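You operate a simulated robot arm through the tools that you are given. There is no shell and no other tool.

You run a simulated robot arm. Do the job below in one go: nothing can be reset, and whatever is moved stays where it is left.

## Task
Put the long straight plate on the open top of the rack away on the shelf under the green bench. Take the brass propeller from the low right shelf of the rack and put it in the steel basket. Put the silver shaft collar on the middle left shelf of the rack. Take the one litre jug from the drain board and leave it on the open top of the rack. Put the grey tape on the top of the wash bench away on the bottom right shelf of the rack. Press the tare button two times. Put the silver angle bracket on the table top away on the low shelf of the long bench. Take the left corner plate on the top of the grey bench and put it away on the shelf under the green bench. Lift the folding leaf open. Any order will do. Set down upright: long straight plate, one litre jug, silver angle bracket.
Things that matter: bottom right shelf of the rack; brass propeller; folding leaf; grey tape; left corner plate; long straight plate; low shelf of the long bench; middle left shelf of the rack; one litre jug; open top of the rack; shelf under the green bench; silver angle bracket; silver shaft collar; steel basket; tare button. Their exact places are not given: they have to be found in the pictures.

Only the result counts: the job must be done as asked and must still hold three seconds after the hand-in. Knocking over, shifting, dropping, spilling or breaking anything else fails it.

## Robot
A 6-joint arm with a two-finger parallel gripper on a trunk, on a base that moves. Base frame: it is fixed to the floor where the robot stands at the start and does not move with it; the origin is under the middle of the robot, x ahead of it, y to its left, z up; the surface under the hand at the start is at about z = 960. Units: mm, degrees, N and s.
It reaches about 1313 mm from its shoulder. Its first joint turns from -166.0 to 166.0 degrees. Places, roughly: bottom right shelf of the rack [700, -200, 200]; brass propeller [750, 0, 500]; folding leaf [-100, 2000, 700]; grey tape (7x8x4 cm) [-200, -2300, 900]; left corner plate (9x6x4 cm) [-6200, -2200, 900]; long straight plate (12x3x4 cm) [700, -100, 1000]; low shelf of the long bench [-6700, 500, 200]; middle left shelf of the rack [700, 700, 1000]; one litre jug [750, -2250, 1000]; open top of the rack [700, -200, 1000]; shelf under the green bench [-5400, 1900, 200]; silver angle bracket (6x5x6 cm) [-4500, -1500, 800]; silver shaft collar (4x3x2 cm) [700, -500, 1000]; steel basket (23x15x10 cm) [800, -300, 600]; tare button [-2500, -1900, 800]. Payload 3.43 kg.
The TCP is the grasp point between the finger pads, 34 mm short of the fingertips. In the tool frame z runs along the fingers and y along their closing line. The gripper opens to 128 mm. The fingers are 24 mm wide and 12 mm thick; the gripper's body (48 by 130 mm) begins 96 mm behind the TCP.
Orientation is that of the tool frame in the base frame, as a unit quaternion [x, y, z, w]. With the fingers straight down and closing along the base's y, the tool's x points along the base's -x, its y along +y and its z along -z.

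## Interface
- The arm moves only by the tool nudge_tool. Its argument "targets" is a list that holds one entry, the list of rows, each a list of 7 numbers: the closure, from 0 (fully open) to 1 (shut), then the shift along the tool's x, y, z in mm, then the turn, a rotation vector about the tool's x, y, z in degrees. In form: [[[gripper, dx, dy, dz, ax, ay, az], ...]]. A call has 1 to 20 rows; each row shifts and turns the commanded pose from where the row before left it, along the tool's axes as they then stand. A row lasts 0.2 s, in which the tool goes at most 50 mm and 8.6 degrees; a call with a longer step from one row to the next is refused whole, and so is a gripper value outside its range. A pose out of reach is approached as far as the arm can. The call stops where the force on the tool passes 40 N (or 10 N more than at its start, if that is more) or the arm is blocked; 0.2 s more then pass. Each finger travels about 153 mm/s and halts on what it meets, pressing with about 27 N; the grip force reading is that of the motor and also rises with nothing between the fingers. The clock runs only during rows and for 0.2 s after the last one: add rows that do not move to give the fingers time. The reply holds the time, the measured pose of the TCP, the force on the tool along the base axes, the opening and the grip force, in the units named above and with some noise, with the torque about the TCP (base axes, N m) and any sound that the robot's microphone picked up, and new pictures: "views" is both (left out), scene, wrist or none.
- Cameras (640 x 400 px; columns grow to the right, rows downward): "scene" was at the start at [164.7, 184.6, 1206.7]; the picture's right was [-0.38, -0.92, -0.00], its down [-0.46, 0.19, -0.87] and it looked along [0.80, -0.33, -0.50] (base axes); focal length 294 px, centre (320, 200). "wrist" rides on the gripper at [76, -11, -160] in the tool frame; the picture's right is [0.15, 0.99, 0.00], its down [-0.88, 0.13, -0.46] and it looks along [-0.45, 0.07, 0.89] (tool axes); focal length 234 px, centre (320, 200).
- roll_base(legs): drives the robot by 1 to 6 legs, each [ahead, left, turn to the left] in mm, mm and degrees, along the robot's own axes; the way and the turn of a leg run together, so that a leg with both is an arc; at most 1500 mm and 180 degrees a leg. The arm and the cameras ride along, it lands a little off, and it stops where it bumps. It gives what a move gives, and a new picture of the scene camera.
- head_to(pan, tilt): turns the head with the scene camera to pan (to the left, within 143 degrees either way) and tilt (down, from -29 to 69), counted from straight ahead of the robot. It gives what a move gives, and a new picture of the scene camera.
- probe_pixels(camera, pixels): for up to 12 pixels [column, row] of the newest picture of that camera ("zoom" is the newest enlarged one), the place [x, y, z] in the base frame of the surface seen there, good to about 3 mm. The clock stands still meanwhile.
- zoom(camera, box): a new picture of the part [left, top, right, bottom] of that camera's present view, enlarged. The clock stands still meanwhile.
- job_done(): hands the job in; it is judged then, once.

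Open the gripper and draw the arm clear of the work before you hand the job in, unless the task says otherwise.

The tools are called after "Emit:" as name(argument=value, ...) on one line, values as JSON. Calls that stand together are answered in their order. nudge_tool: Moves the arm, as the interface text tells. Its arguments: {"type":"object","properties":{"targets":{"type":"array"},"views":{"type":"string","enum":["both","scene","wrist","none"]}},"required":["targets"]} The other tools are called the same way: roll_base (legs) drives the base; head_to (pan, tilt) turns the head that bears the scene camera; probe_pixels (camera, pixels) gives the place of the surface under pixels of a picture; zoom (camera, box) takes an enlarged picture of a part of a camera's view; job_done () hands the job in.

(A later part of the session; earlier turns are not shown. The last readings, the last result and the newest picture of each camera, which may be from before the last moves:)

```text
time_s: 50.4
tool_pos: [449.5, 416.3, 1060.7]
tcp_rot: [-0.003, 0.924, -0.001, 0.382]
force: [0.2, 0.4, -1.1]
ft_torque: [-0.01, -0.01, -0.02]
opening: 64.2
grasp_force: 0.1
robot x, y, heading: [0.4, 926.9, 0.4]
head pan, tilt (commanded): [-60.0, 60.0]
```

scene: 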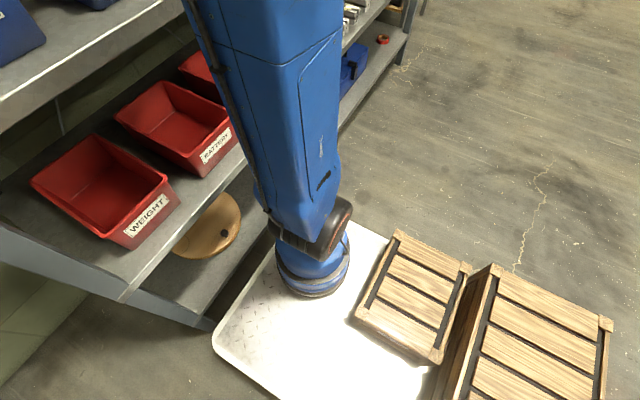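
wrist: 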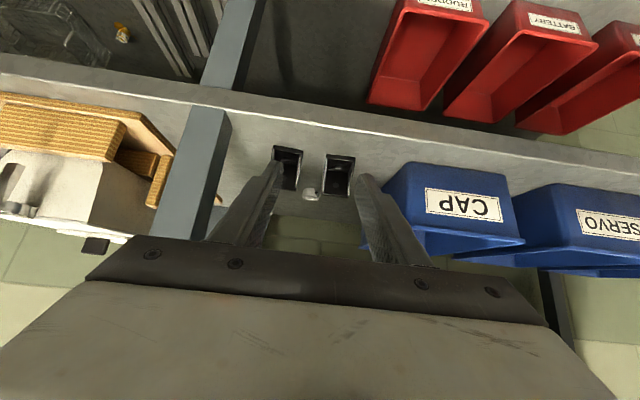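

The base platform is visible; I probe its corners, the arm's foot and the crates to learn the footprint.

Emit:
probe_pixels(camera="scene", pixels=[[216, 340], [345, 222], [385, 235], [420, 380], [313, 285], [310, 240], [410, 240], [495, 270], [450, 300], [600, 330], [290, 390], [320, 190]])

Emit:
head_to(pan=-120, tilt=60)

Emit:
head_to(pan=60, tilt=60)

```text
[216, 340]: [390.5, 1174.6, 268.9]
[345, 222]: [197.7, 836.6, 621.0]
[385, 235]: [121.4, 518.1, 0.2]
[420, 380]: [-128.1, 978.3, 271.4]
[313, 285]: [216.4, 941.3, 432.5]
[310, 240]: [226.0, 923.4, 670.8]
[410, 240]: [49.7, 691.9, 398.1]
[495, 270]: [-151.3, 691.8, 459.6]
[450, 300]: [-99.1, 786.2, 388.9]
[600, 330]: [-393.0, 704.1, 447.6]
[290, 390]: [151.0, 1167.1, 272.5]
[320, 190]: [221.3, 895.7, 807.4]
```

```text
time_s: 51.7
tool_pos: [450.2, 415.8, 1062.3]
tcp_rot: [-0.003, 0.924, 0.0, 0.383]
force: [0.2, -0.4, 0.4]
ft_torque: [0.02, 0.03, 0.0]
opening: 64.0
grasp_force: 0.0
robot x, y, heading: [-2.7, 924.6, 0.3]
head pan, tilt (commanded): [-120.0, 60.0]
```

scene: 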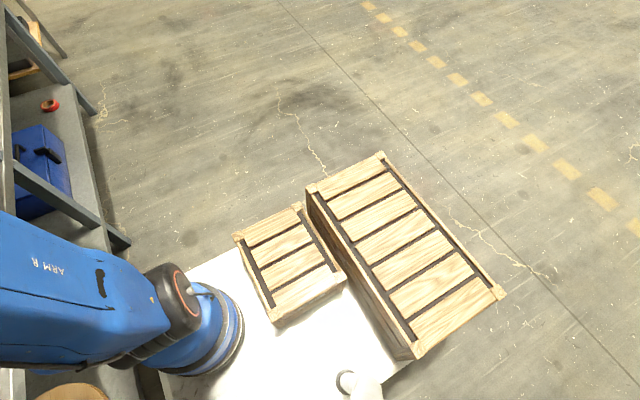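

```text
time_s: 54.4
tool_pos: [449.6, 417.1, 1061.1]
tcp_rot: [-0.004, 0.924, 0.0, 0.383]
force: [0.7, 0.0, 0.1]
ft_torque: [0.0, 0.01, 0.01]
opening: 64.0
grasp_force: 0.1
robot x, y, heading: [-3.9, 923.4, 0.4]
head pan, tilt (commanded): [60.0, 60.0]
```

scene: 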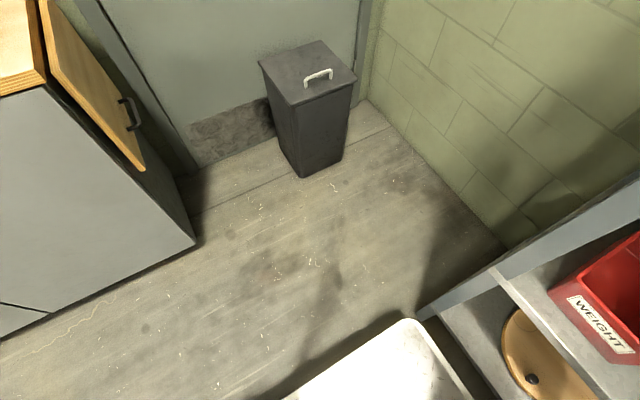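

The platform reaches about ±400 by ±250 mm with the arm's foot near (215,0) ahead of centre. I back off 380 mm and drive right to face the propeller, then look.

Emit:
roll_base(legs=[[-380, 0, 0], [0, -1020, -0.4]])

Emit:
head_to(pan=-18, tilt=28)

```text
time_s: 61.6
tool_pos: [64.5, -612.1, 1061.8]
tcp_rot: [0.002, 0.924, -0.002, 0.382]
force: [-0.6, -0.1, -0.7]
ft_torque: [0.0, 0.06, 0.0]
opening: 64.2
grasp_force: 0.1
robot x, y, heading: [-379.8, -96.8, -0.2]
head pan, tilt (commanded): [60.0, 60.0]
```

scene: 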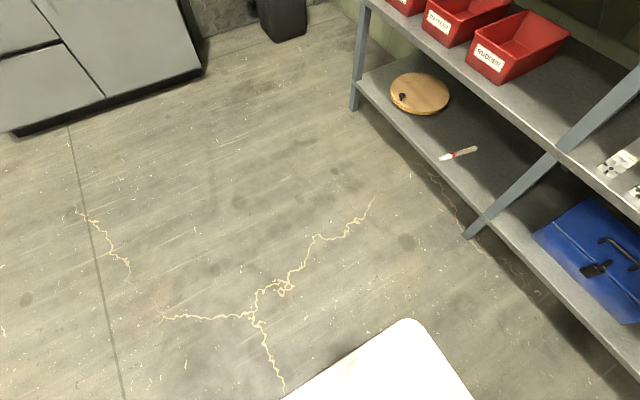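

```text
time_s: 63.1
tool_pos: [65.2, -611.5, 1062.4]
tcp_rot: [0.002, 0.923, -0.002, 0.384]
force: [0.6, -0.1, -0.2]
ft_torque: [0.0, 0.01, -0.01]
opening: 64.2
grasp_force: 0.1
robot x, y, heading: [-380.4, -100.3, 0.0]
head pan, tilt (commanded): [-18.0, 28.0]
```

scene: 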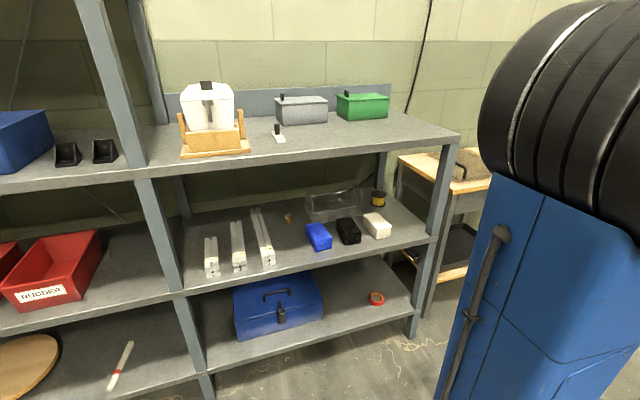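

Good view: propeller at about (288,217), basket at (335,205). I zoom in there.

Emit:
zoom(camera="scene", box=[240, 170, 400, 270])

Emit:
probe_pixels(camera="zoom", pixels=[[190, 195], [195, 205], [185, 180], [265, 90], [270, 150], [490, 80], [440, 180], [300, 175], [290, 210], [190, 160], [420, 145], [370, 150]])

```text
4.00 times, centred on (320, 220) of scene
```

zoom: 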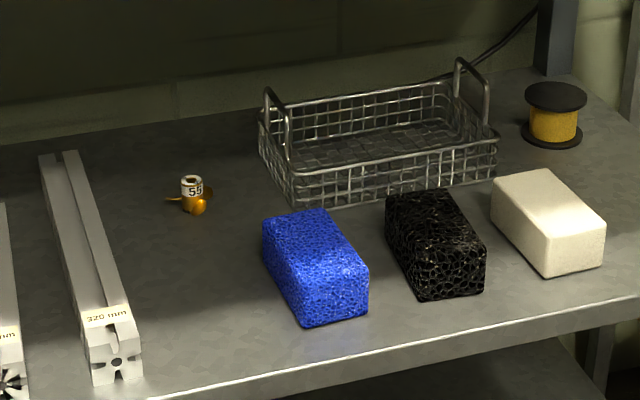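

```text
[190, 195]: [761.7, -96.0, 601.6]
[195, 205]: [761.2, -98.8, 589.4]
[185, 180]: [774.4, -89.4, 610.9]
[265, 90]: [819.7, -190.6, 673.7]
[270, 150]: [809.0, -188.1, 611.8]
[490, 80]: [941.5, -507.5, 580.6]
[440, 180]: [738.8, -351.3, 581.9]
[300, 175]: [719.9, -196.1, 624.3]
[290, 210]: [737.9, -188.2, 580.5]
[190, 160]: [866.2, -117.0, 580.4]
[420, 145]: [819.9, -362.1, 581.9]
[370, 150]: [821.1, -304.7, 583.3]
```

The propeller's hub (top z≈612) is at about (770,-95); basket rim is near z 625 with handles to 675. For low shelves I want the wrist camera on top, so I roll the hand 180° in free space.

Emit:
nudge_tool(targets=[[[0.5, 0, 0, 0, 0, 0, 8.57], [0.5, 0, 0, 0, 0, 0, 8.57], [0.5, 0, 0, 0, 0, 0, 8.57], [0.5, 0, 0, 0, 0, 0, 8.57], [0.5, 0, 0, 0, 0, 0, 8.57], [0.5, 0, 0, 0, 0, 0, 8.57], [0.5, 0, 0, 0, 0, 0, 8.57], [0.5, 0, 0, 0, 0, 0, 8.57], [0.5, 0, 0, 0, 0, 0, 8.57], [0.5, 0, 0, 0, 0, 0, 8.57], [0.5, 0, 0, 0, 0, 0, 8.57], [0.5, 0, 0, 0, 0, 0, 8.57], [0.5, 0, 0, 0, 0, 0, 8.57], [0.5, 0, 0, 0, 0, 0, 8.57], [0.5, 0, 0, 0, 0, 0, 8.57], [0.5, 0, 0, 0, 0, 0, 8.57], [0.5, 0, 0, 0, 0, 0, 8.57], [0.5, 0, 0, 0, 0, 0, 8.57], [0.5, 0, 0, 0, 0, 0, 8.57], [0.5, 0, 0, 0, 0, 0, 8.57]]], views="wrist")

```text
time_s: 67.3
tool_pos: [63.9, -611.3, 1060.5]
tcp_rot: [0.922, 0.066, 0.381, 0.03]
force: [-0.5, -0.3, -0.5]
ft_torque: [0.0, 0.0, -0.02]
opening: 64.2
grasp_force: 0.1
robot x, y, heading: [-382.8, -99.5, -0.4]
head pan, tilt (commanded): [-18.0, 28.0]
```

wrist: 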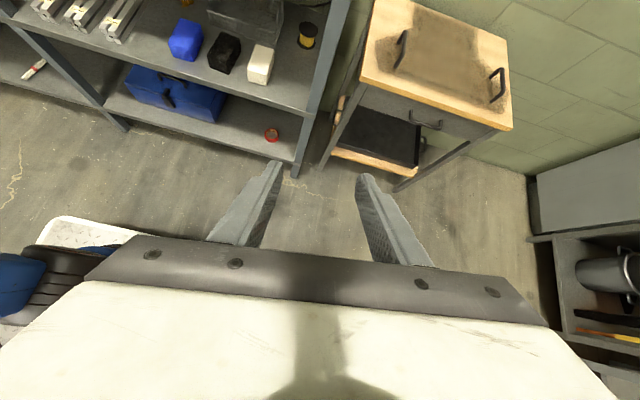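

Roll is nearly complete. I finish it and bring the hand round to in front of the rack at about (400,-95,800).

Emit:
nudge_tool(targets=[[[0.5, 0, 0, 0, 0, 0, 8.5], [0.5, 3.6, -34.4, 28.1, 0, 0, 0], [0.5, 3.6, -34.4, 28.1, 0, 0, 0], [0.5, 3.6, -34.4, 28.1, 0, 0, 0], [0.5, 3.6, -34.4, 28.1, 0, 0, 0], [0.5, 3.6, -34.4, 28.1, 0, 0, 0], [0.5, 3.6, -34.4, 28.1, 0, 0, 0], [0.5, 3.6, -34.4, 28.1, 0, 0, 0], [0.5, 3.6, -34.4, 28.1, 0, 0, 0], [0.5, 3.6, -34.4, 28.1, 0, 0, 0], [0.5, 3.6, -34.4, 28.1, 0, 0, 0], [0.5, 3.6, -34.4, 28.1, 0, 0, 0], [0.5, 3.6, -34.4, 28.1, 0, 0, 0], [0.5, 3.6, -34.4, 28.1, 0, 0, 0], [0.5, 3.6, -34.4, 28.1, 0, 0, 0], [0.5, 3.6, -34.4, 28.1, 0, 0, 0]]])

```text
time_s: 70.7
tool_pos: [404.2, -169.8, 793.0]
tcp_rot: [0.923, 0.006, 0.385, -0.009]
force: [-1.0, -0.5, 0.1]
ft_torque: [0.0, 0.01, 0.02]
opening: 64.1
grasp_force: 0.1
out of reach, approached as far as the arm can: row 14, 15, 16
robot x, y, heading: [-381.0, -94.1, -0.2]
head pan, tilt (commanded): [-18.0, 28.0]
```

scene: 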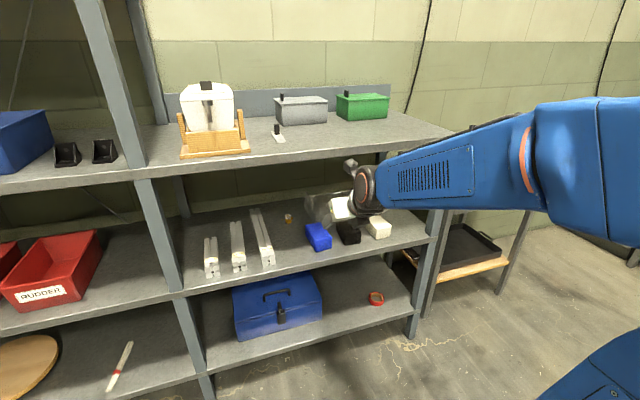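
wrist: 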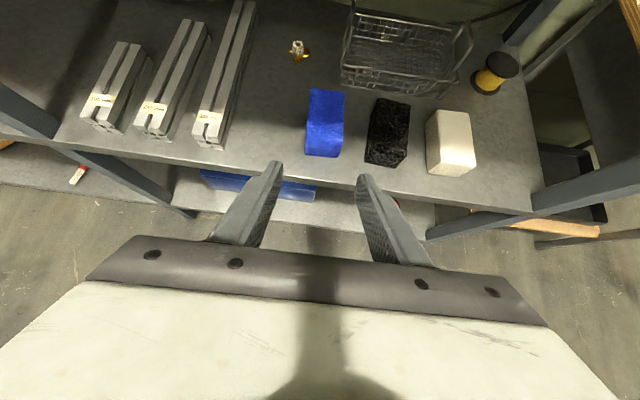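

A wrist joint limit stops the hand near y≈-170 with the base here. I shift the base 300 mm left so the arm works further to its right, where it has freedom.

Emit:
roll_base(legs=[[0, 300, 0]])

Emit:
nudge_tool(targets=[[[0.5, 0, 0, 0, 0, 0, 0], [0.5, 0, 0, 0, 0, 0, 0]]], views="none")

```text
time_s: 72.8
tool_pos: [405.5, 131.7, 792.7]
tcp_rot: [0.923, 0.005, 0.384, -0.008]
force: [0.4, 0.3, 0.9]
ft_torque: [0.01, 0.01, -0.01]
opening: 63.7
grasp_force: 0.1
robot x, y, heading: [-381.9, 204.0, -0.4]
head pan, tilt (commanded): [-18.0, 28.0]
```

scene: 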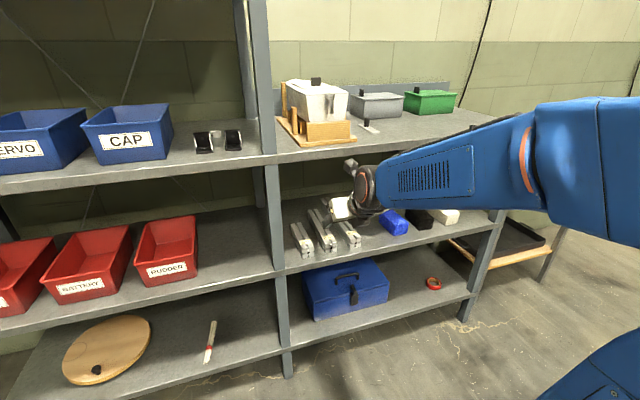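

```text
time_s: 73.4
tool_pos: [405.7, 131.4, 791.9]
tcp_rot: [0.923, 0.005, 0.384, -0.008]
force: [-0.5, -0.6, -0.2]
ft_torque: [-0.02, 0.0, 0.01]
opening: 64.3
grasp_force: 0.1
robot x, y, heading: [-377.3, 206.4, -0.2]
head pan, tilt (commanded): [-18.0, 28.0]
```

Commanded pose follows. I move right to y≈-95 and flatten the hand to 30° below horizontal.

Emit:
nudge_tool(targets=[[[0.5, 0, 38, 0, 0, 7.5, 0], [0.5, 0, 38, 0, 0, 7.5, 0], [0.5, 0, 38, 0, 0, 0, 0], [0.5, 0, 38, 0, 0, 0, 0], [0.5, 0, 38, 0, 0, 0, 0], [0.5, 0, 36, 0, 0, 0, 0], [0.5, 0, 0, 0, 0, 0, 0]]])

```text
time_s: 75.0
tool_pos: [408.3, -95.0, 790.7]
tcp_rot: [0.865, 0.004, 0.502, -0.009]
force: [0.0, 0.4, 0.5]
ft_torque: [0.01, -0.02, -0.01]
opening: 64.0
grasp_force: 0.1
robot x, y, heading: [-378.9, 205.9, -0.4]
head pan, tilt (commanded): [-18.0, 28.0]
```

scene: 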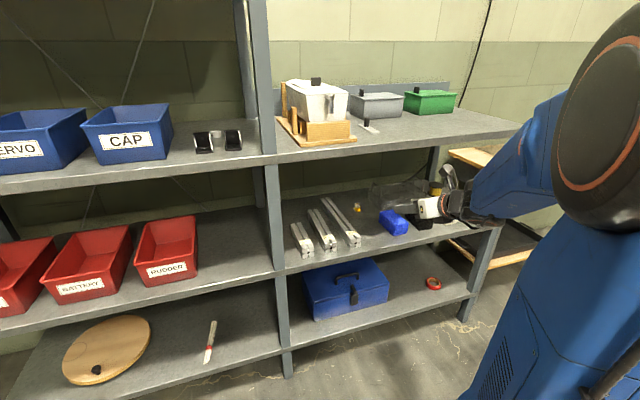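
wrist: 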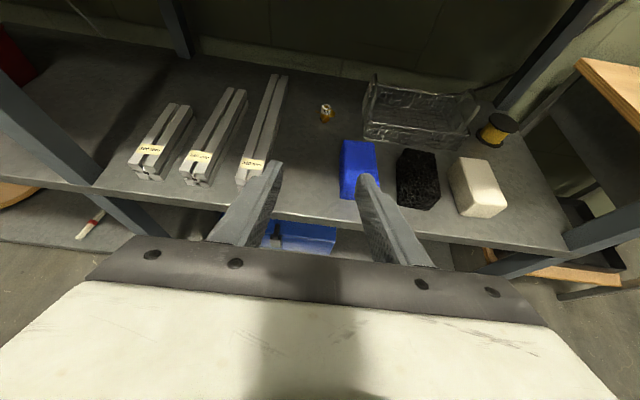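

The propeller shows at wrist (326,113) right ahead. I zoom for its shape and probe.

Emit:
zoom(camera="wrist", box=[286, 88, 366, 138])

Emit:
probe_pixels(camera="wrist", pixels=[[326, 106], [326, 112], [326, 119], [322, 118], [370, 150], [360, 175], [352, 143], [262, 130], [420, 100], [365, 115], [470, 90], [460, 150]])

```text
8.00 times, centred on (326, 113) of wrist
```

zoom: 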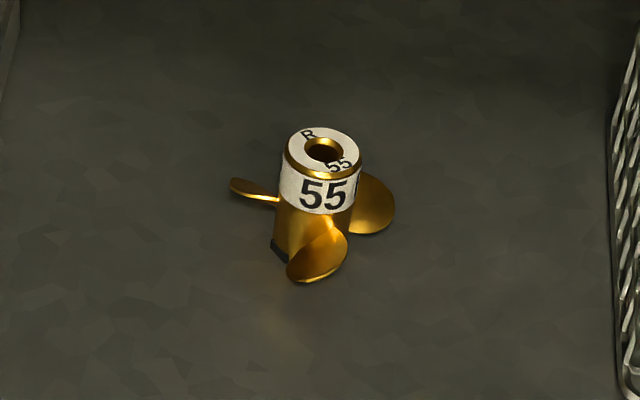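

```text
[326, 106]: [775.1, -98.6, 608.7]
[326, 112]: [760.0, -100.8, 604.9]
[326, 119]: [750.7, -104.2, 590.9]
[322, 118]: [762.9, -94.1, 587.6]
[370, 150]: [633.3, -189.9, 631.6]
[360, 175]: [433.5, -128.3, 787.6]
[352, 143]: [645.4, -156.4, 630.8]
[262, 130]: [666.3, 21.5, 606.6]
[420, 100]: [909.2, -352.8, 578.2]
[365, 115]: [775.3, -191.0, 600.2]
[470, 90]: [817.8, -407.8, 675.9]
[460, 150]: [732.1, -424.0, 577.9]
```

I probe blade and hub heights in the enlarged view.

Emit:
probe_pixels(camera="zoom", pixels=[[250, 188], [270, 197], [375, 195], [380, 215], [318, 235], [318, 270], [300, 130], [345, 135], [323, 175], [322, 208], [285, 165], [360, 170]])

```text
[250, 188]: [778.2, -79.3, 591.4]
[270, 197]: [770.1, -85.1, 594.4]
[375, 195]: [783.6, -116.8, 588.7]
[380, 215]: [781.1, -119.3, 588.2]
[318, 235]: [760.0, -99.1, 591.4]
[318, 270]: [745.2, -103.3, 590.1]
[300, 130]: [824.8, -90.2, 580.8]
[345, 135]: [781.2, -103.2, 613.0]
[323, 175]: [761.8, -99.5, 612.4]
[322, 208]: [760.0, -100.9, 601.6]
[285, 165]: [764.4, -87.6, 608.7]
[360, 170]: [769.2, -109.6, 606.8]
```

Hub centre (771,-98), label zone z 601–612, blades below 597. I advance into the bay to a stand-off 40 mm short of the hub.

Emit:
nudge_tool(targets=[[[0.5, 3.4, 0.6, 42.4, 0, 0, 0], [0.5, 3.4, 0.6, 42.4, 0, 0, 0], [0.5, 3.4, 0.6, 42.4, 0, 0, 0], [0.5, 3.4, 0.6, 42.4, 0, 0, 0], [0.5, 3.4, 0.6, 42.4, 0, 0, 0], [0.5, 3.7, 0, 40, 0, 0, 0], [0.5, 3.7, 0, 42, 0, 0, 0], [0.5, 3.7, 0, 42, 0, 0, 0], [0.5, 0, 0, 0, 0, 0, 0]]])

```text
time_s: 77.0
tool_pos: [715.0, -90.8, 648.0]
tcp_rot: [0.865, 0.005, 0.501, -0.01]
force: [0.7, -0.3, -0.4]
ft_torque: [-0.03, 0.04, 0.02]
opening: 63.9
grasp_force: 0.1
robot x, y, heading: [-383.2, 206.5, -0.2]
head pan, tilt (commanded): [-18.0, 28.0]
```

scene: 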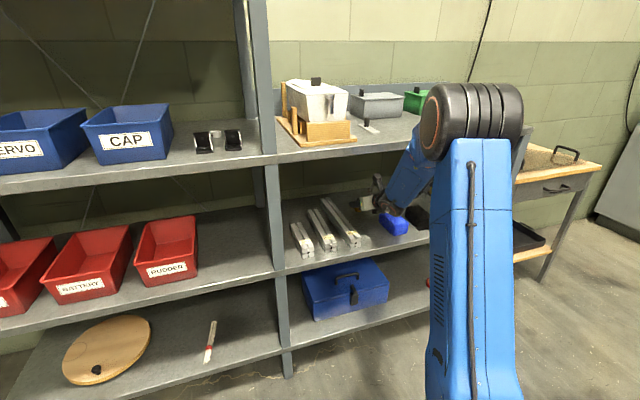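
wrist: 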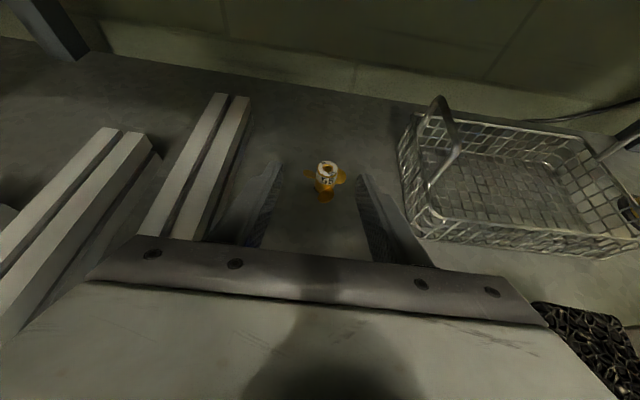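

The hub is at wrist (327,172), slightly right of centre; I shift 8 mm right and advance 40 mm to straddle it.

Emit:
nudge_tool(targets=[[[0.5, 0, 4, 0, 0, 0, 0], [0.5, 0, 4, 0, 0, 0, 0], [0.5, -0.5, 0, 14, 0, 0, 0], [0.5, -0.5, 0, 14, 0, 0, 0], [0.5, -0.4, 0, 12.5, 0, 0, 0], [0.5, 0, 0, 0, 0, 0, 0]]], views="wrist")

Emit:
zoom(camera="wrist", box=[240, 130, 400, 230])

```text
time_s: 78.4
tool_pos: [749.6, -98.9, 625.8]
tcp_rot: [0.865, 0.005, 0.501, -0.009]
force: [0.6, 0.1, 0.0]
ft_torque: [0.02, -0.01, -0.01]
opening: 64.1
grasp_force: 0.0
robot x, y, heading: [-381.2, 203.9, -0.3]
head pan, tilt (commanded): [-18.0, 28.0]
```

wrist: 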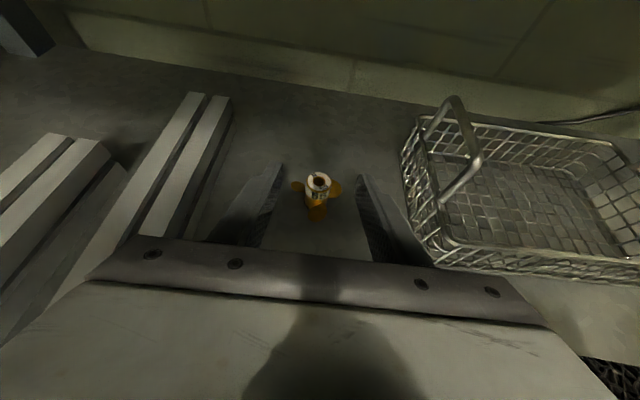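

```text
4.00 times, centred on (320, 180) of wrist
```

zoom: 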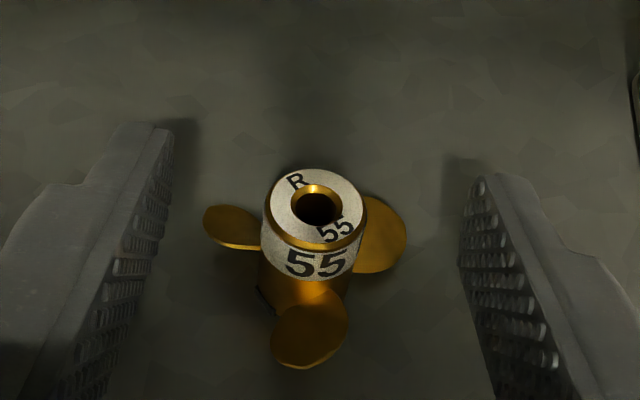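

The hub sits centred between the fingertips. I close slowly and check.

Emit:
nudge_tool(targets=[[[0.65, 0, 0, 0, 0, 0, 0], [0.75, 0, 0, 0, 0, 0, 0], [0.82, 0, 0, 0, 0, 0, 0], [0.9, 0, 0, 0, 0, 0, 0], [1, 0, 0, 0, 0, 0, 0], [1, 0, 0, 0, 0, 0, 0]]], views="wrist")

Emit:
zoom(camera="wrist", box=[240, 130, 400, 230])

```text
time_s: 79.8
tool_pos: [750.3, -99.0, 625.2]
tcp_rot: [0.865, 0.004, 0.501, -0.009]
force: [0.5, -1.0, 0.4]
ft_torque: [-0.02, -0.01, -0.03]
opening: 22.5
grasp_force: 27.1
robot x, y, heading: [-377.8, 201.8, -0.4]
head pan, tilt (commanded): [-18.0, 28.0]
```

wrist: 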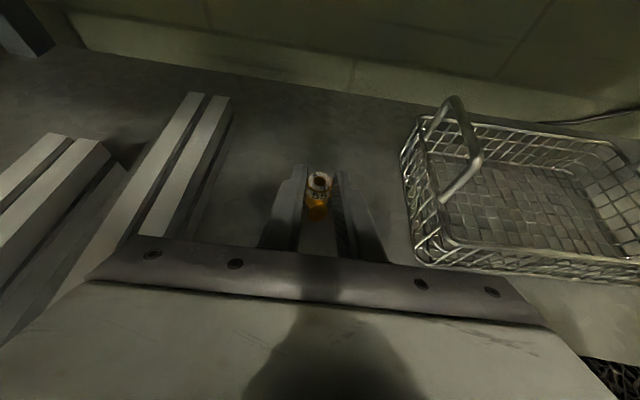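

```text
4.00 times, centred on (320, 180) of wrist
```

zoom: 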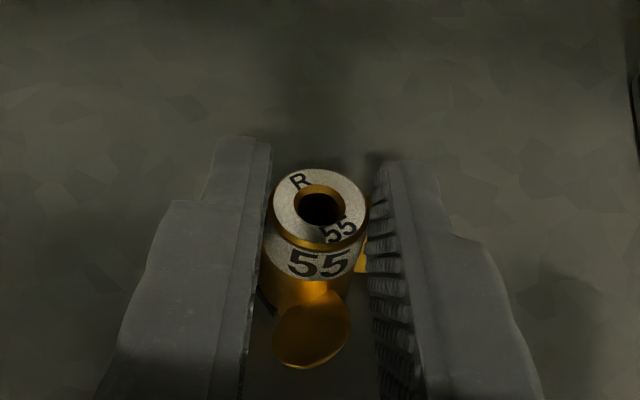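

Hub gripped at 22.5 mm. I lift it slowly by 70 mm and verify it stays in the fingers.

Emit:
nudge_tool(targets=[[[1, 1.7, 0, -1, 0, 0, 0], [1, 4.3, 0, -2.5, 0, 0, 0], [1, 6.9, 0, -4, 0, 0, 0], [1, 10.4, 0, -6, 0, 0, 0], [1, 13, 0, -7.5, 0, 0, 0], [1, 13, 0, -7.5, 0, 0, 0], [1, 11.3, 0, -6.5, 0, 0, 0], [1, 0, 0, 0, 0, 0, 0]]], views="wrist")

Emit:
zoom(camera="wrist", box=[240, 130, 400, 230])

```text
time_s: 81.6
tool_pos: [748.5, -98.6, 696.6]
tcp_rot: [0.865, 0.004, 0.501, -0.009]
force: [0.6, 1.3, -0.8]
ft_torque: [-0.02, 0.03, -0.01]
opening: 22.1
grasp_force: 26.9
robot x, y, heading: [-384.6, 207.1, -0.3]
head pan, tilt (commanded): [-18.0, 28.0]
```

wrist: 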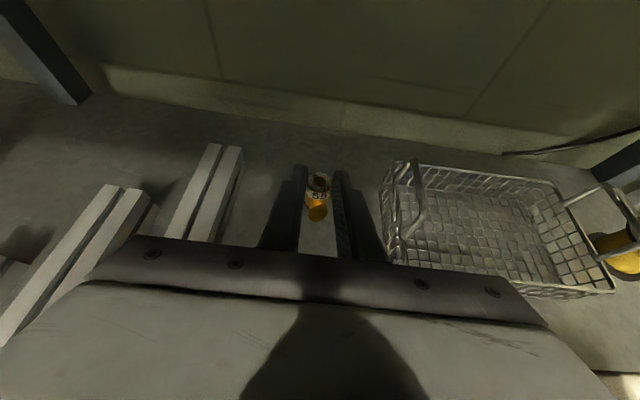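

```text
4.00 times, centred on (320, 180) of wrist
```

zoom: 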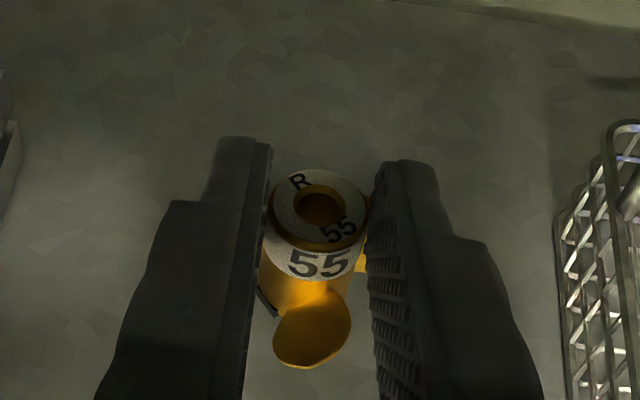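

The propeller is held. I probe the basket's rims and floor for the drop position.

Emit:
probe_pixels(camera="wrist", pixels=[[400, 258], [500, 277], [605, 290], [388, 180], [460, 170], [548, 187], [470, 225], [500, 235], [440, 210], [425, 185], [580, 195]])

```text
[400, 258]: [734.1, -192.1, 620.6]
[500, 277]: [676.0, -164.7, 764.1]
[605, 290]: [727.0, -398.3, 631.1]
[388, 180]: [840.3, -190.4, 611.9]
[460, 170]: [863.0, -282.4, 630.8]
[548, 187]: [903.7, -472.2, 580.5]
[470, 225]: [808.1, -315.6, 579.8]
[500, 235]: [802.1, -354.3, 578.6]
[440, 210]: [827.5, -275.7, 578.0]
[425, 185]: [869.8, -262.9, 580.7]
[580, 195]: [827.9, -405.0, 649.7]
```

Basket spans x 727–865, y −190…−408, rim z≈631. I pull back, slide right to y≈−300, and go in over the front rim.

Emit:
nudge_tool(targets=[[[1, -10, 0, -17.3, 0, 0, 0], [1, -20, 0, -34.6, 0, 0, 0], [1, -19, 0, -33, 0, 0, 0], [1, 0, 25, 0, 0, 0, 0], [1, 0, 38, 0, 0, 0, 0], [1, 0, 40, 0, 0, 0, 0], [1, 0, 40, 0, 0, 0, 0], [1, 0, 38, 0, 0, 0, 0], [1, 0, 20, 0, 0, 0, 0], [1, 0, 0, 0, 0, 0, 0]]], views="both")

```text
time_s: 83.8
tool_pos: [656.1, -301.9, 692.9]
tcp_rot: [0.865, 0.004, 0.502, -0.008]
force: [-0.6, 0.7, -1.0]
ft_torque: [-0.02, 0.01, -0.03]
opening: 22.4
grasp_force: 27.1
robot x, y, heading: [-378.8, 202.0, -0.1]
head pan, tilt (commanded): [-18.0, 28.0]
```

scene: 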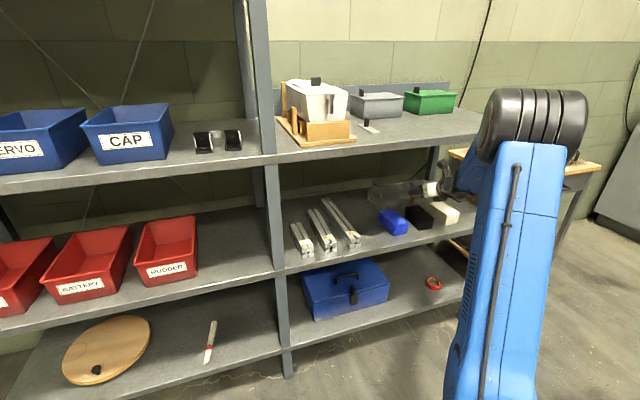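
wrist: 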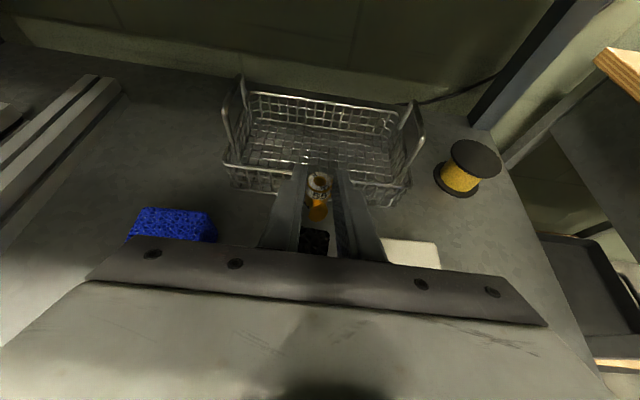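

The propeller faces the basket's middle. I advance 120 mm over the front rim.

Emit:
nudge_tool(targets=[[[1, 10, 0, 14, 0, 0, 0], [1, 17, 0, 28, 0, 0, 0], [1, 18, 0, 31, 0, 0, 0], [1, 12, 0, 20.8, 0, 0, 0], [1, 5, 0, 9, 0, 0, 0], [1, 0, 0, 0, 0, 0, 0]]], views="both")

```text
time_s: 85.2
tool_pos: [774.6, -299.3, 693.6]
tcp_rot: [0.865, 0.003, 0.501, -0.008]
force: [0.2, -0.7, -0.7]
ft_torque: [-0.04, 0.03, 0.02]
opening: 22.3
grasp_force: 27.3
robot x, y, heading: [-380.4, 207.1, 0.0]
head pan, tilt (commanded): [-18.0, 28.0]
```

scene: 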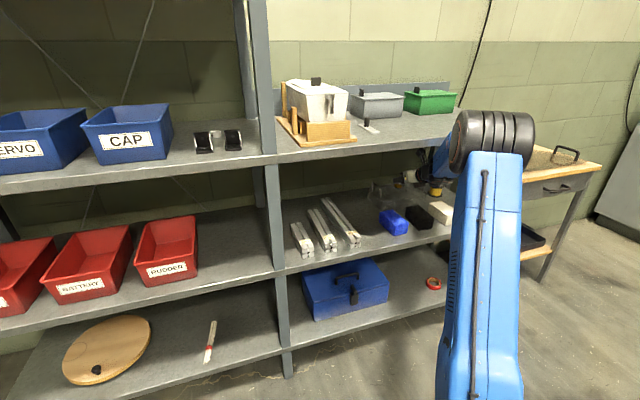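
wrist: 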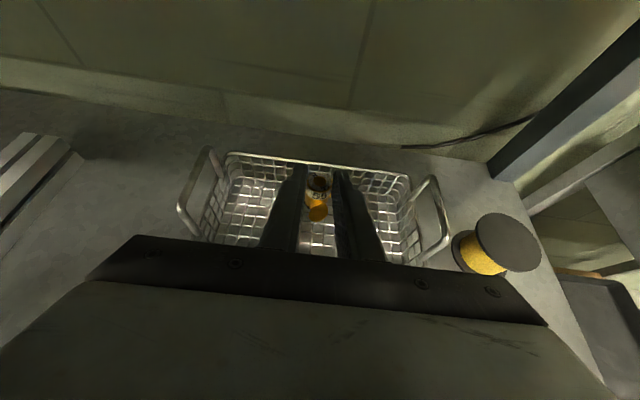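

It hangs over the basket's middle. I lower about 60 mm, then ease to contact.

Emit:
nudge_tool(targets=[[[1, -7, 0, 4, 0, 0, 0], [1, -13, 0, 7.5, 0, 0, 0], [1, -13, 0, 7.5, 0, 0, 0], [1, -10, 0, 5.8, 0, 0, 0], [1, -6, 0, 3.5, 0, 0, 0], [1, -3, 0, 1.7, 0, 0, 0], [1, -1.5, 0, 0.9, 0, 0, 0], [1, -1, 0, 0.6, 0, 0, 0], [1, 0, 0, 0, 0, 0, 0]]], views="wrist")

```text
time_s: 87.2
tool_pos: [774.8, -298.0, 632.6]
tcp_rot: [0.865, 0.004, 0.502, -0.009]
force: [0.0, -1.0, -0.8]
ft_torque: [0.0, 0.02, -0.02]
opening: 22.2
grasp_force: 26.9
robot x, y, heading: [-382.2, 202.4, -0.1]
head pan, tilt (commanded): [-18.0, 28.0]
```

wrist: 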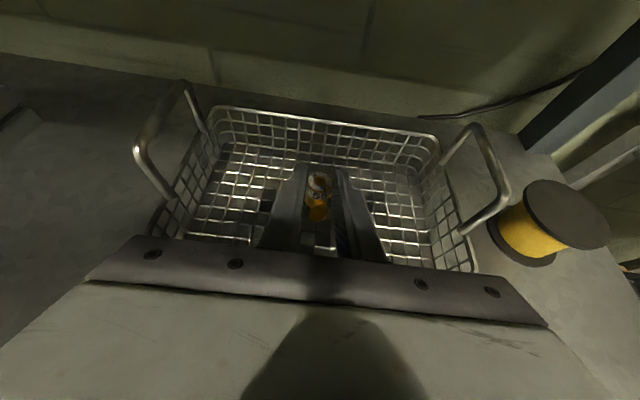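

Still free of contact. I lower in 1 mm steps until the floor of the basket is felt.

Emit:
nudge_tool(targets=[[[1, -0.9, 0, 0.5, 0, 0, 0], [1, -0.9, 0, 0.5, 0, 0, 0], [1, -0.9, 0, 0.5, 0, 0, 0], [1, 0, 0, 0, 0, 0, 0]]], views="none")

```text
time_s: 88.2
tool_pos: [775.0, -297.7, 630.4]
tcp_rot: [0.865, 0.005, 0.502, -0.01]
force: [1.0, 0.5, 5.0]
ft_torque: [-0.02, -0.11, -0.06]
opening: 22.3
grasp_force: 27.2
robot x, y, heading: [-377.4, 204.3, -0.4]
head pan, tilt (commanded): [-18.0, 28.0]
```

Contact at 5 N: it rests on the basket floor. I open and lift straight up, then look.

Emit:
nudge_tool(targets=[[[0.8, 0, 0, 0, 0, 0, 0], [0.7, 0, 0, 0, 0, 0, 0], [0.6, 0, 0, 0, 0, 0, 0], [0.6, 2, 0, -1.2, 0, 0, 0], [0.6, 8, 0, -4.6, 0, 0, 0], [0.6, 15, 0, -8.7, 0, 0, 0], [0.6, 17, 0, -10, 0, 0, 0], [0.6, 14, 0, -8, 0, 0, 0], [0.6, 0, 0, 0, 0, 0, 0]]], views="wrist")

Emit:
zoom(camera="wrist", box=[240, 110, 400, 210])

```text
time_s: 90.2
tool_pos: [774.2, -299.9, 694.3]
tcp_rot: [0.865, 0.005, 0.501, -0.009]
force: [0.1, -0.1, -0.8]
ft_torque: [-0.03, -0.02, 0.01]
opening: 50.9
grasp_force: 0.0
robot x, y, heading: [-381.5, 205.8, -0.3]
head pan, tilt (commanded): [-18.0, 28.0]
```

wrist: 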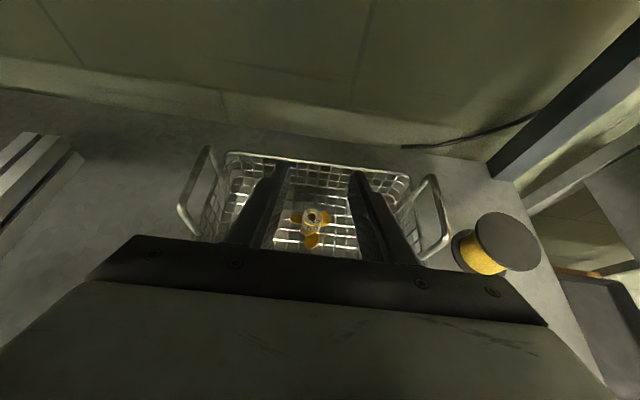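

```text
4.00 times, centred on (320, 160) of wrist
```

zoom: 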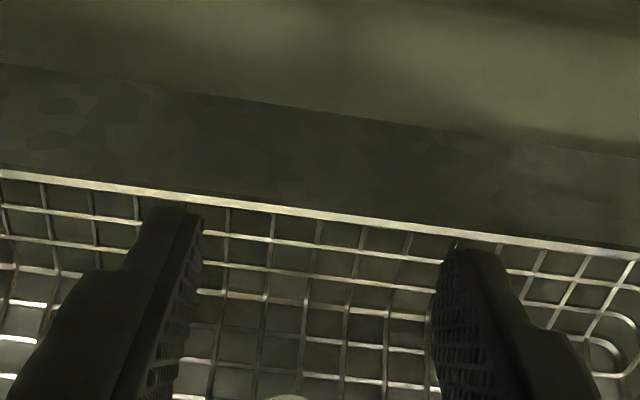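

The propeller stands in the basket. I back the hand straight out of the rack to x≈404.

Emit:
nudge_tool(targets=[[[0.6, -15, 0, -26, 0, 0, 0], [0.6, -21, 0, -36, 0, 0, 0], [0.6, -21, 0, -36, 0, 0, 0], [0.6, -21, 0, -36, 0, 0, 0], [0.6, -21, 0, -36, 0, 0, 0], [0.6, -21, 0, -36, 0, 0, 0], [0.6, -21, 0, -36, 0, 0, 0], [0.6, -21, 0, -36, 0, 0, 0], [0.6, -21, 0, -36, 0, 0, 0], [0.6, 0, 0, 0, 0, 0, 0]]], views="wrist")

Emit:
zoom(camera="scene", box=[270, 70, 430, 170])

```text
time_s: 92.4
tool_pos: [411.4, -306.4, 691.9]
tcp_rot: [0.865, 0.005, 0.502, -0.01]
force: [-0.4, -0.6, -0.1]
ft_torque: [-0.02, -0.02, 0.05]
opening: 51.1
grasp_force: 0.0
robot x, y, heading: [-379.4, 206.5, -0.4]
head pan, tilt (commanded): [-18.0, 28.0]
```

wrist: 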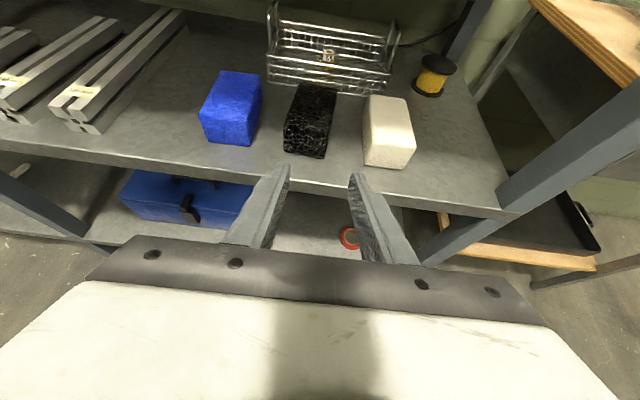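

```text
4.00 times, centred on (350, 120) of scene
```

zoom: 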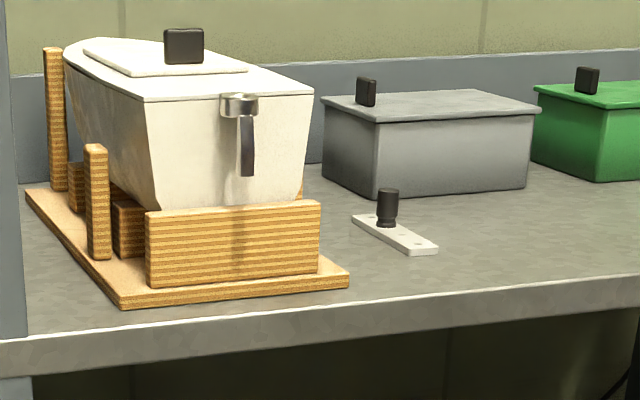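

Next the long plate on the rack top (knob at zoom (387,208)). I raise the hand in front of the rack to z≈1090 and slide left to face it.

Emit:
nudge_tool(targets=[[[0.6, 34.6, 0, -20, 0, 0, 0], [0.6, 34.6, 0, -20, 0, 0, 0], [0.6, 34.6, 0, -20, 0, 0, 0], [0.6, 34.6, 0, -20, 0, 0, 0], [0.6, 34.6, 0, -20, 0, 0, 0], [0.6, 34.6, 0, -20, 0, 0, 0], [0.6, 34.6, 0, -20, 0, 0, 0], [0.6, 34.6, 0, -20, 0, 0, 0], [0.6, 34.6, 0, -20, 0, 0, 0], [0.6, 34.6, 0, -20, 0, 0, 0], [0.6, 0, -40, 0, 0, 0, 0], [0.6, 0, -40, 0, 0, 0, 0], [0.6, 0, -40, 0, 0, 0, 0], [0.6, 0, -40, 0, 0, 0, 0], [0.6, 0, -40, 0, 0, 0, 0], [0.6, 0, -40, 0, 0, 0, 0], [0.6, 0, 0, 0, 0, 0, 0]]])

```text
time_s: 96.0
tool_pos: [405.6, -71.2, 1094.6]
tcp_rot: [0.865, 0.005, 0.502, -0.009]
force: [-0.2, -0.3, 0.1]
ft_torque: [0.01, -0.01, -0.02]
opening: 51.4
grasp_force: 0.1
robot x, y, heading: [-383.0, 202.3, -0.2]
head pan, tilt (commanded): [-18.0, 28.0]
```

scene: 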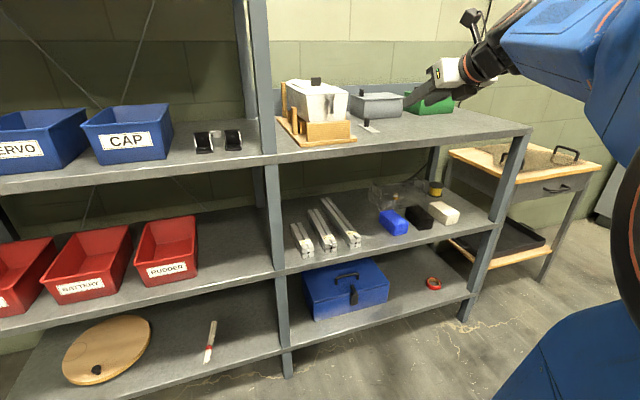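
wrist: 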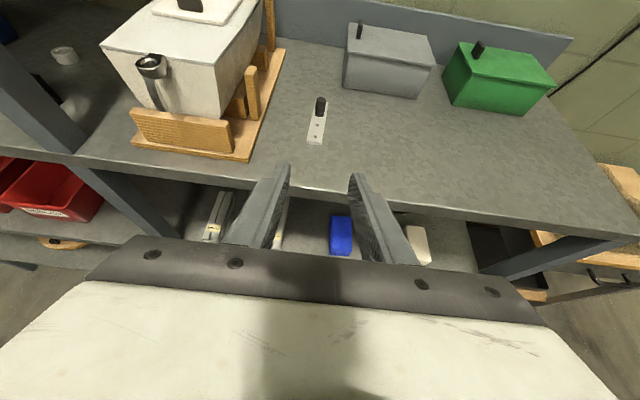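

The plate shows at wrist (318,120). I zoom in and probe its ends, the knob and surroundings.

Emit:
zoom(camera="wrist", box=[278, 85, 358, 135])

Emit:
zoom(camera="wrist", box=[278, 90, 374, 150])

Emit:
probe_pixels(camera="wrist", pixels=[[320, 98], [320, 105], [320, 112], [316, 142], [308, 142], [324, 142], [313, 104], [327, 112], [317, 125], [255, 75], [250, 95], [240, 158]])

```text
8.00 times, centred on (318, 110) of wrist
```

zoom: 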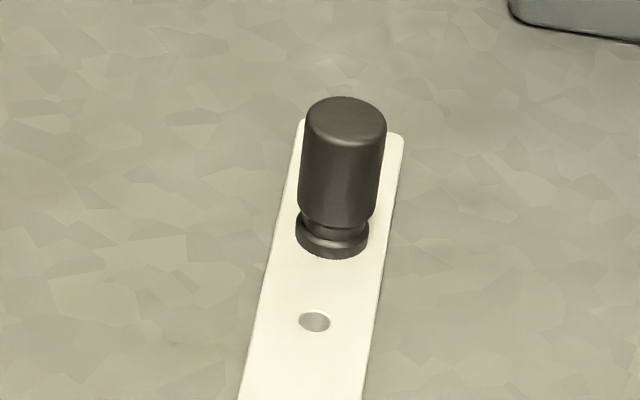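

```text
6.67 times, centred on (326, 120) of wrist
```

zoom: 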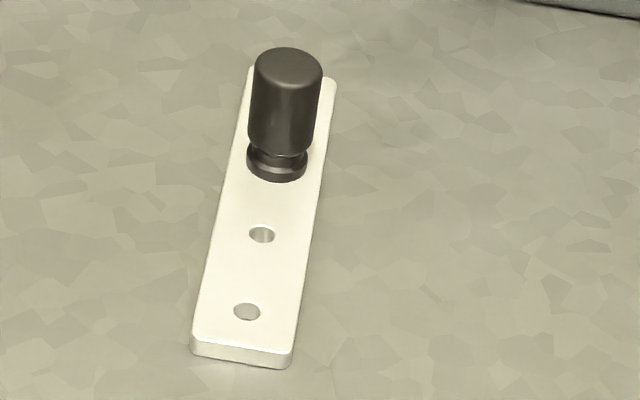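

```text
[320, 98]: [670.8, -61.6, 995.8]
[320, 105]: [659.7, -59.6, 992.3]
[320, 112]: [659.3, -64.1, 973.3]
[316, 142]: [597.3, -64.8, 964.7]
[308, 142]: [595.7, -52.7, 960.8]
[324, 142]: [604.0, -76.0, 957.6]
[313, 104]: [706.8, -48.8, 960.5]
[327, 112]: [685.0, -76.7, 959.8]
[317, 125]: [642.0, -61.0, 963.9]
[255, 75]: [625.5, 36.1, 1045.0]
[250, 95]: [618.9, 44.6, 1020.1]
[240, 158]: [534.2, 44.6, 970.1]
```

Knob axis at about (669,-61), z 966–1000; plate spans x≈596–716. I move to a stand-off 60 mm short along the approach line.

Emit:
nudge_tool(targets=[[[0.6, 7.7, -1.1, 39.4, 0, 0, 0], [0.6, 7.7, -1.1, 39.4, 0, 0, 0], [0.6, 7.7, -1.1, 39.4, 0, 0, 0], [0.6, 7.7, -1.1, 39.4, 0, 0, 0], [0.6, 7.7, -1.1, 39.4, 0, 0, 0], [0.6, 0, 0, 0, 0, 0, 0]]], views="wrist")

Emit:
probe_pixels(camera="wrist", pixels=[[318, 150], [318, 160], [318, 170], [318, 140], [312, 160], [326, 160]])

```text
time_s: 97.4
tool_pos: [595.1, -60.9, 1028.0]
tcp_rot: [0.865, 0.004, 0.502, -0.009]
force: [0.2, 1.0, 0.1]
ft_torque: [0.01, 0.01, 0.0]
opening: 51.1
grasp_force: 0.0
robot x, y, heading: [-382.4, 200.2, -0.5]
head pan, tilt (commanded): [-18.0, 28.0]
```

wrist: 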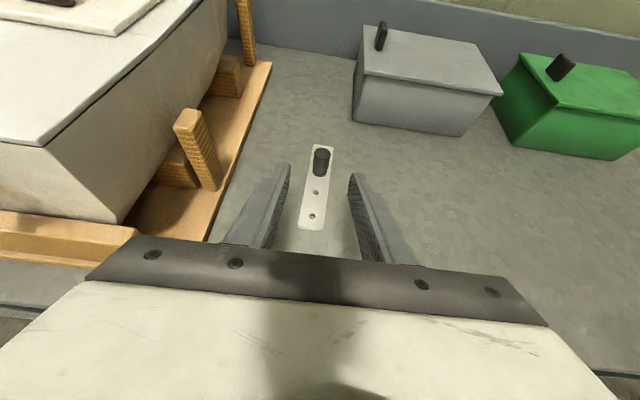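

```text
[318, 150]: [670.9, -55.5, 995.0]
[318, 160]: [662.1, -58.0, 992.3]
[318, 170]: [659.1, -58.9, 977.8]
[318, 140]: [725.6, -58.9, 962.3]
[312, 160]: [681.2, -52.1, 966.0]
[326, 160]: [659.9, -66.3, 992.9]
```

Aligned with the knob at wrist (321,160). I advance 60 mm and close on it.

Emit:
nudge_tool(targets=[[[0.6, 0, 0.4, 20, 0, 0, 0], [0.6, 0, 0.5, 20, 0, 0, 0], [0.6, 0, 0.4, 15, 0, 0, 0], [0.6, 0.5, 0, 5, 0, 0, 0], [0.6, 0, 0, 0, 0, 0, 0], [0.75, 0, 0, 0, 0, 0, 0], [0.85, 0, 0, 0, 0, 0, 0], [1, 0, 0, 0, 0, 0, 0], [1, 0, 0, 0, 0, 0, 0], [1, 0, 0, 0, 0, 0, 0]]], views="wrist")

Emit:
zoom(camera="wrist", box=[240, 130, 400, 230])

```text
time_s: 99.6
tool_pos: [648.0, -60.7, 1001.5]
tcp_rot: [0.865, 0.004, 0.502, -0.009]
force: [0.5, 0.0, 2.4]
ft_torque: [-0.04, -0.14, -0.02]
opening: 16.6
grasp_force: 26.4
robot x, y, heading: [-378.0, 205.4, -0.2]
head pan, tilt (commanded): [-18.0, 28.0]
```

wrist: 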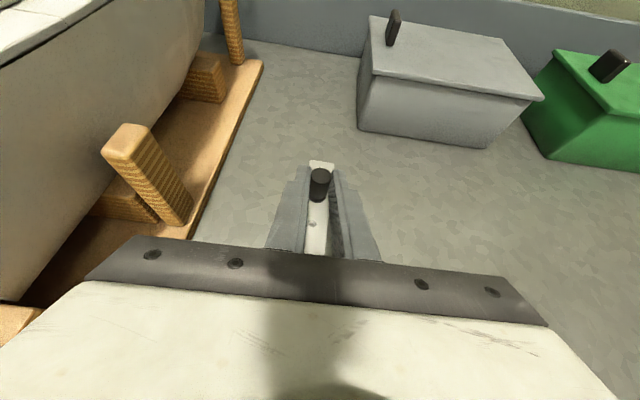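

```text
4.00 times, centred on (320, 180) of wrist
```

zoom: 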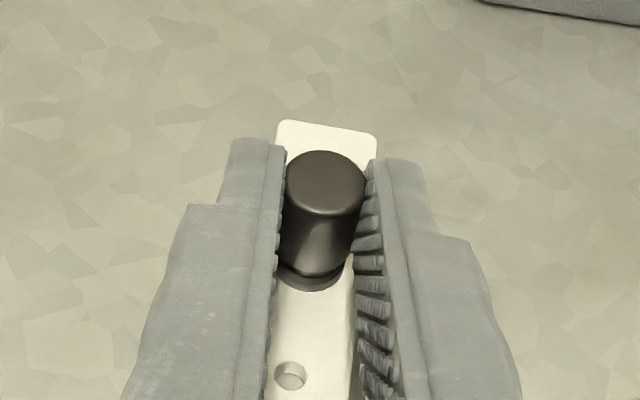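

Knob gripped at 16.6 mm. I lift it slowly and check that the plate stays level.

Emit:
nudge_tool(targets=[[[1, 1.7, 0, -1, 0, 0, 0], [1, 2.6, 0, -1.5, 0, 0, 0], [1, 4.3, 0, -2.5, 0, 0, 0], [1, 6, 0, -3.5, 0, 0, 0], [1, 9, 0, -5.2, 0, 0, 0], [1, 12, 0, -7, 0, 0, 0], [1, 12, 0, -7, 0, 0, 0], [1, 12, 0, -7, 0, 0, 0], [1, 9, 0, -5.2, 0, 0, 0], [1, 0, 0, 0, 0, 0, 0]]], views="both")

Emit:
zoom(camera="wrist", box=[240, 130, 400, 230])

Emit:
zoom(camera="scene", box=[300, 20, 500, 145])

```text
time_s: 101.8
tool_pos: [647.4, -61.0, 1080.1]
tcp_rot: [0.865, 0.004, 0.501, -0.009]
force: [0.0, -0.5, -0.9]
ft_torque: [-0.02, -0.01, 0.01]
opening: 16.6
grasp_force: 26.4
robot x, y, heading: [-378.5, 205.7, -0.2]
head pan, tilt (commanded): [-18.0, 28.0]
```

scene: 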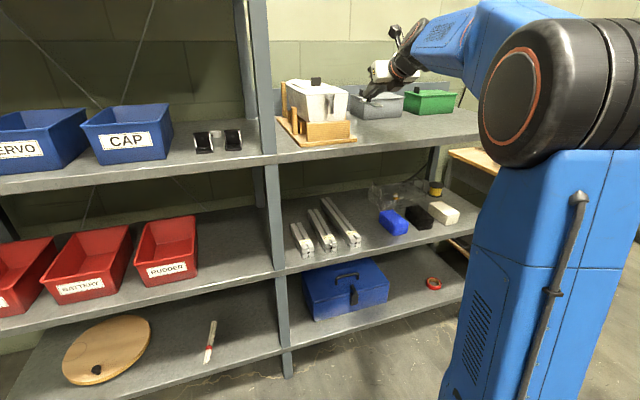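
wrist: 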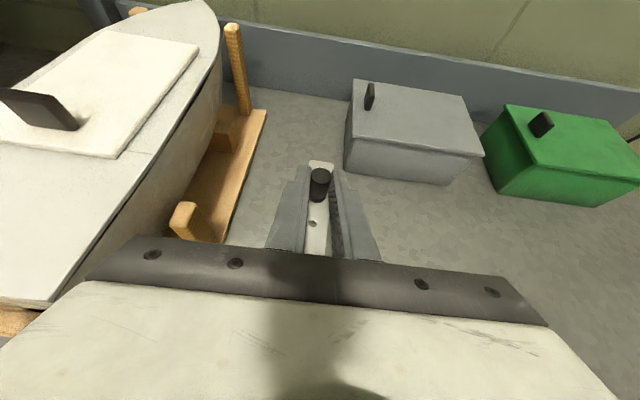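

```text
4.00 times, centred on (320, 180) of wrist
```

zoom: 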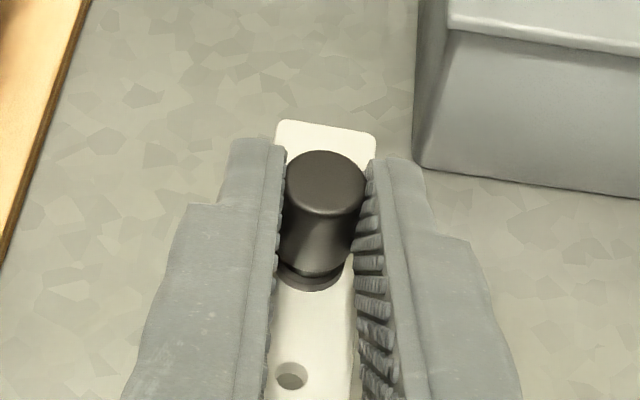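

```text
3.20 times, centred on (400, 82) of scene
```

zoom: 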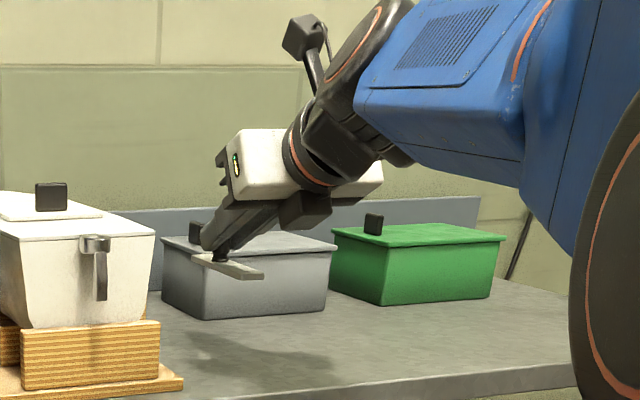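

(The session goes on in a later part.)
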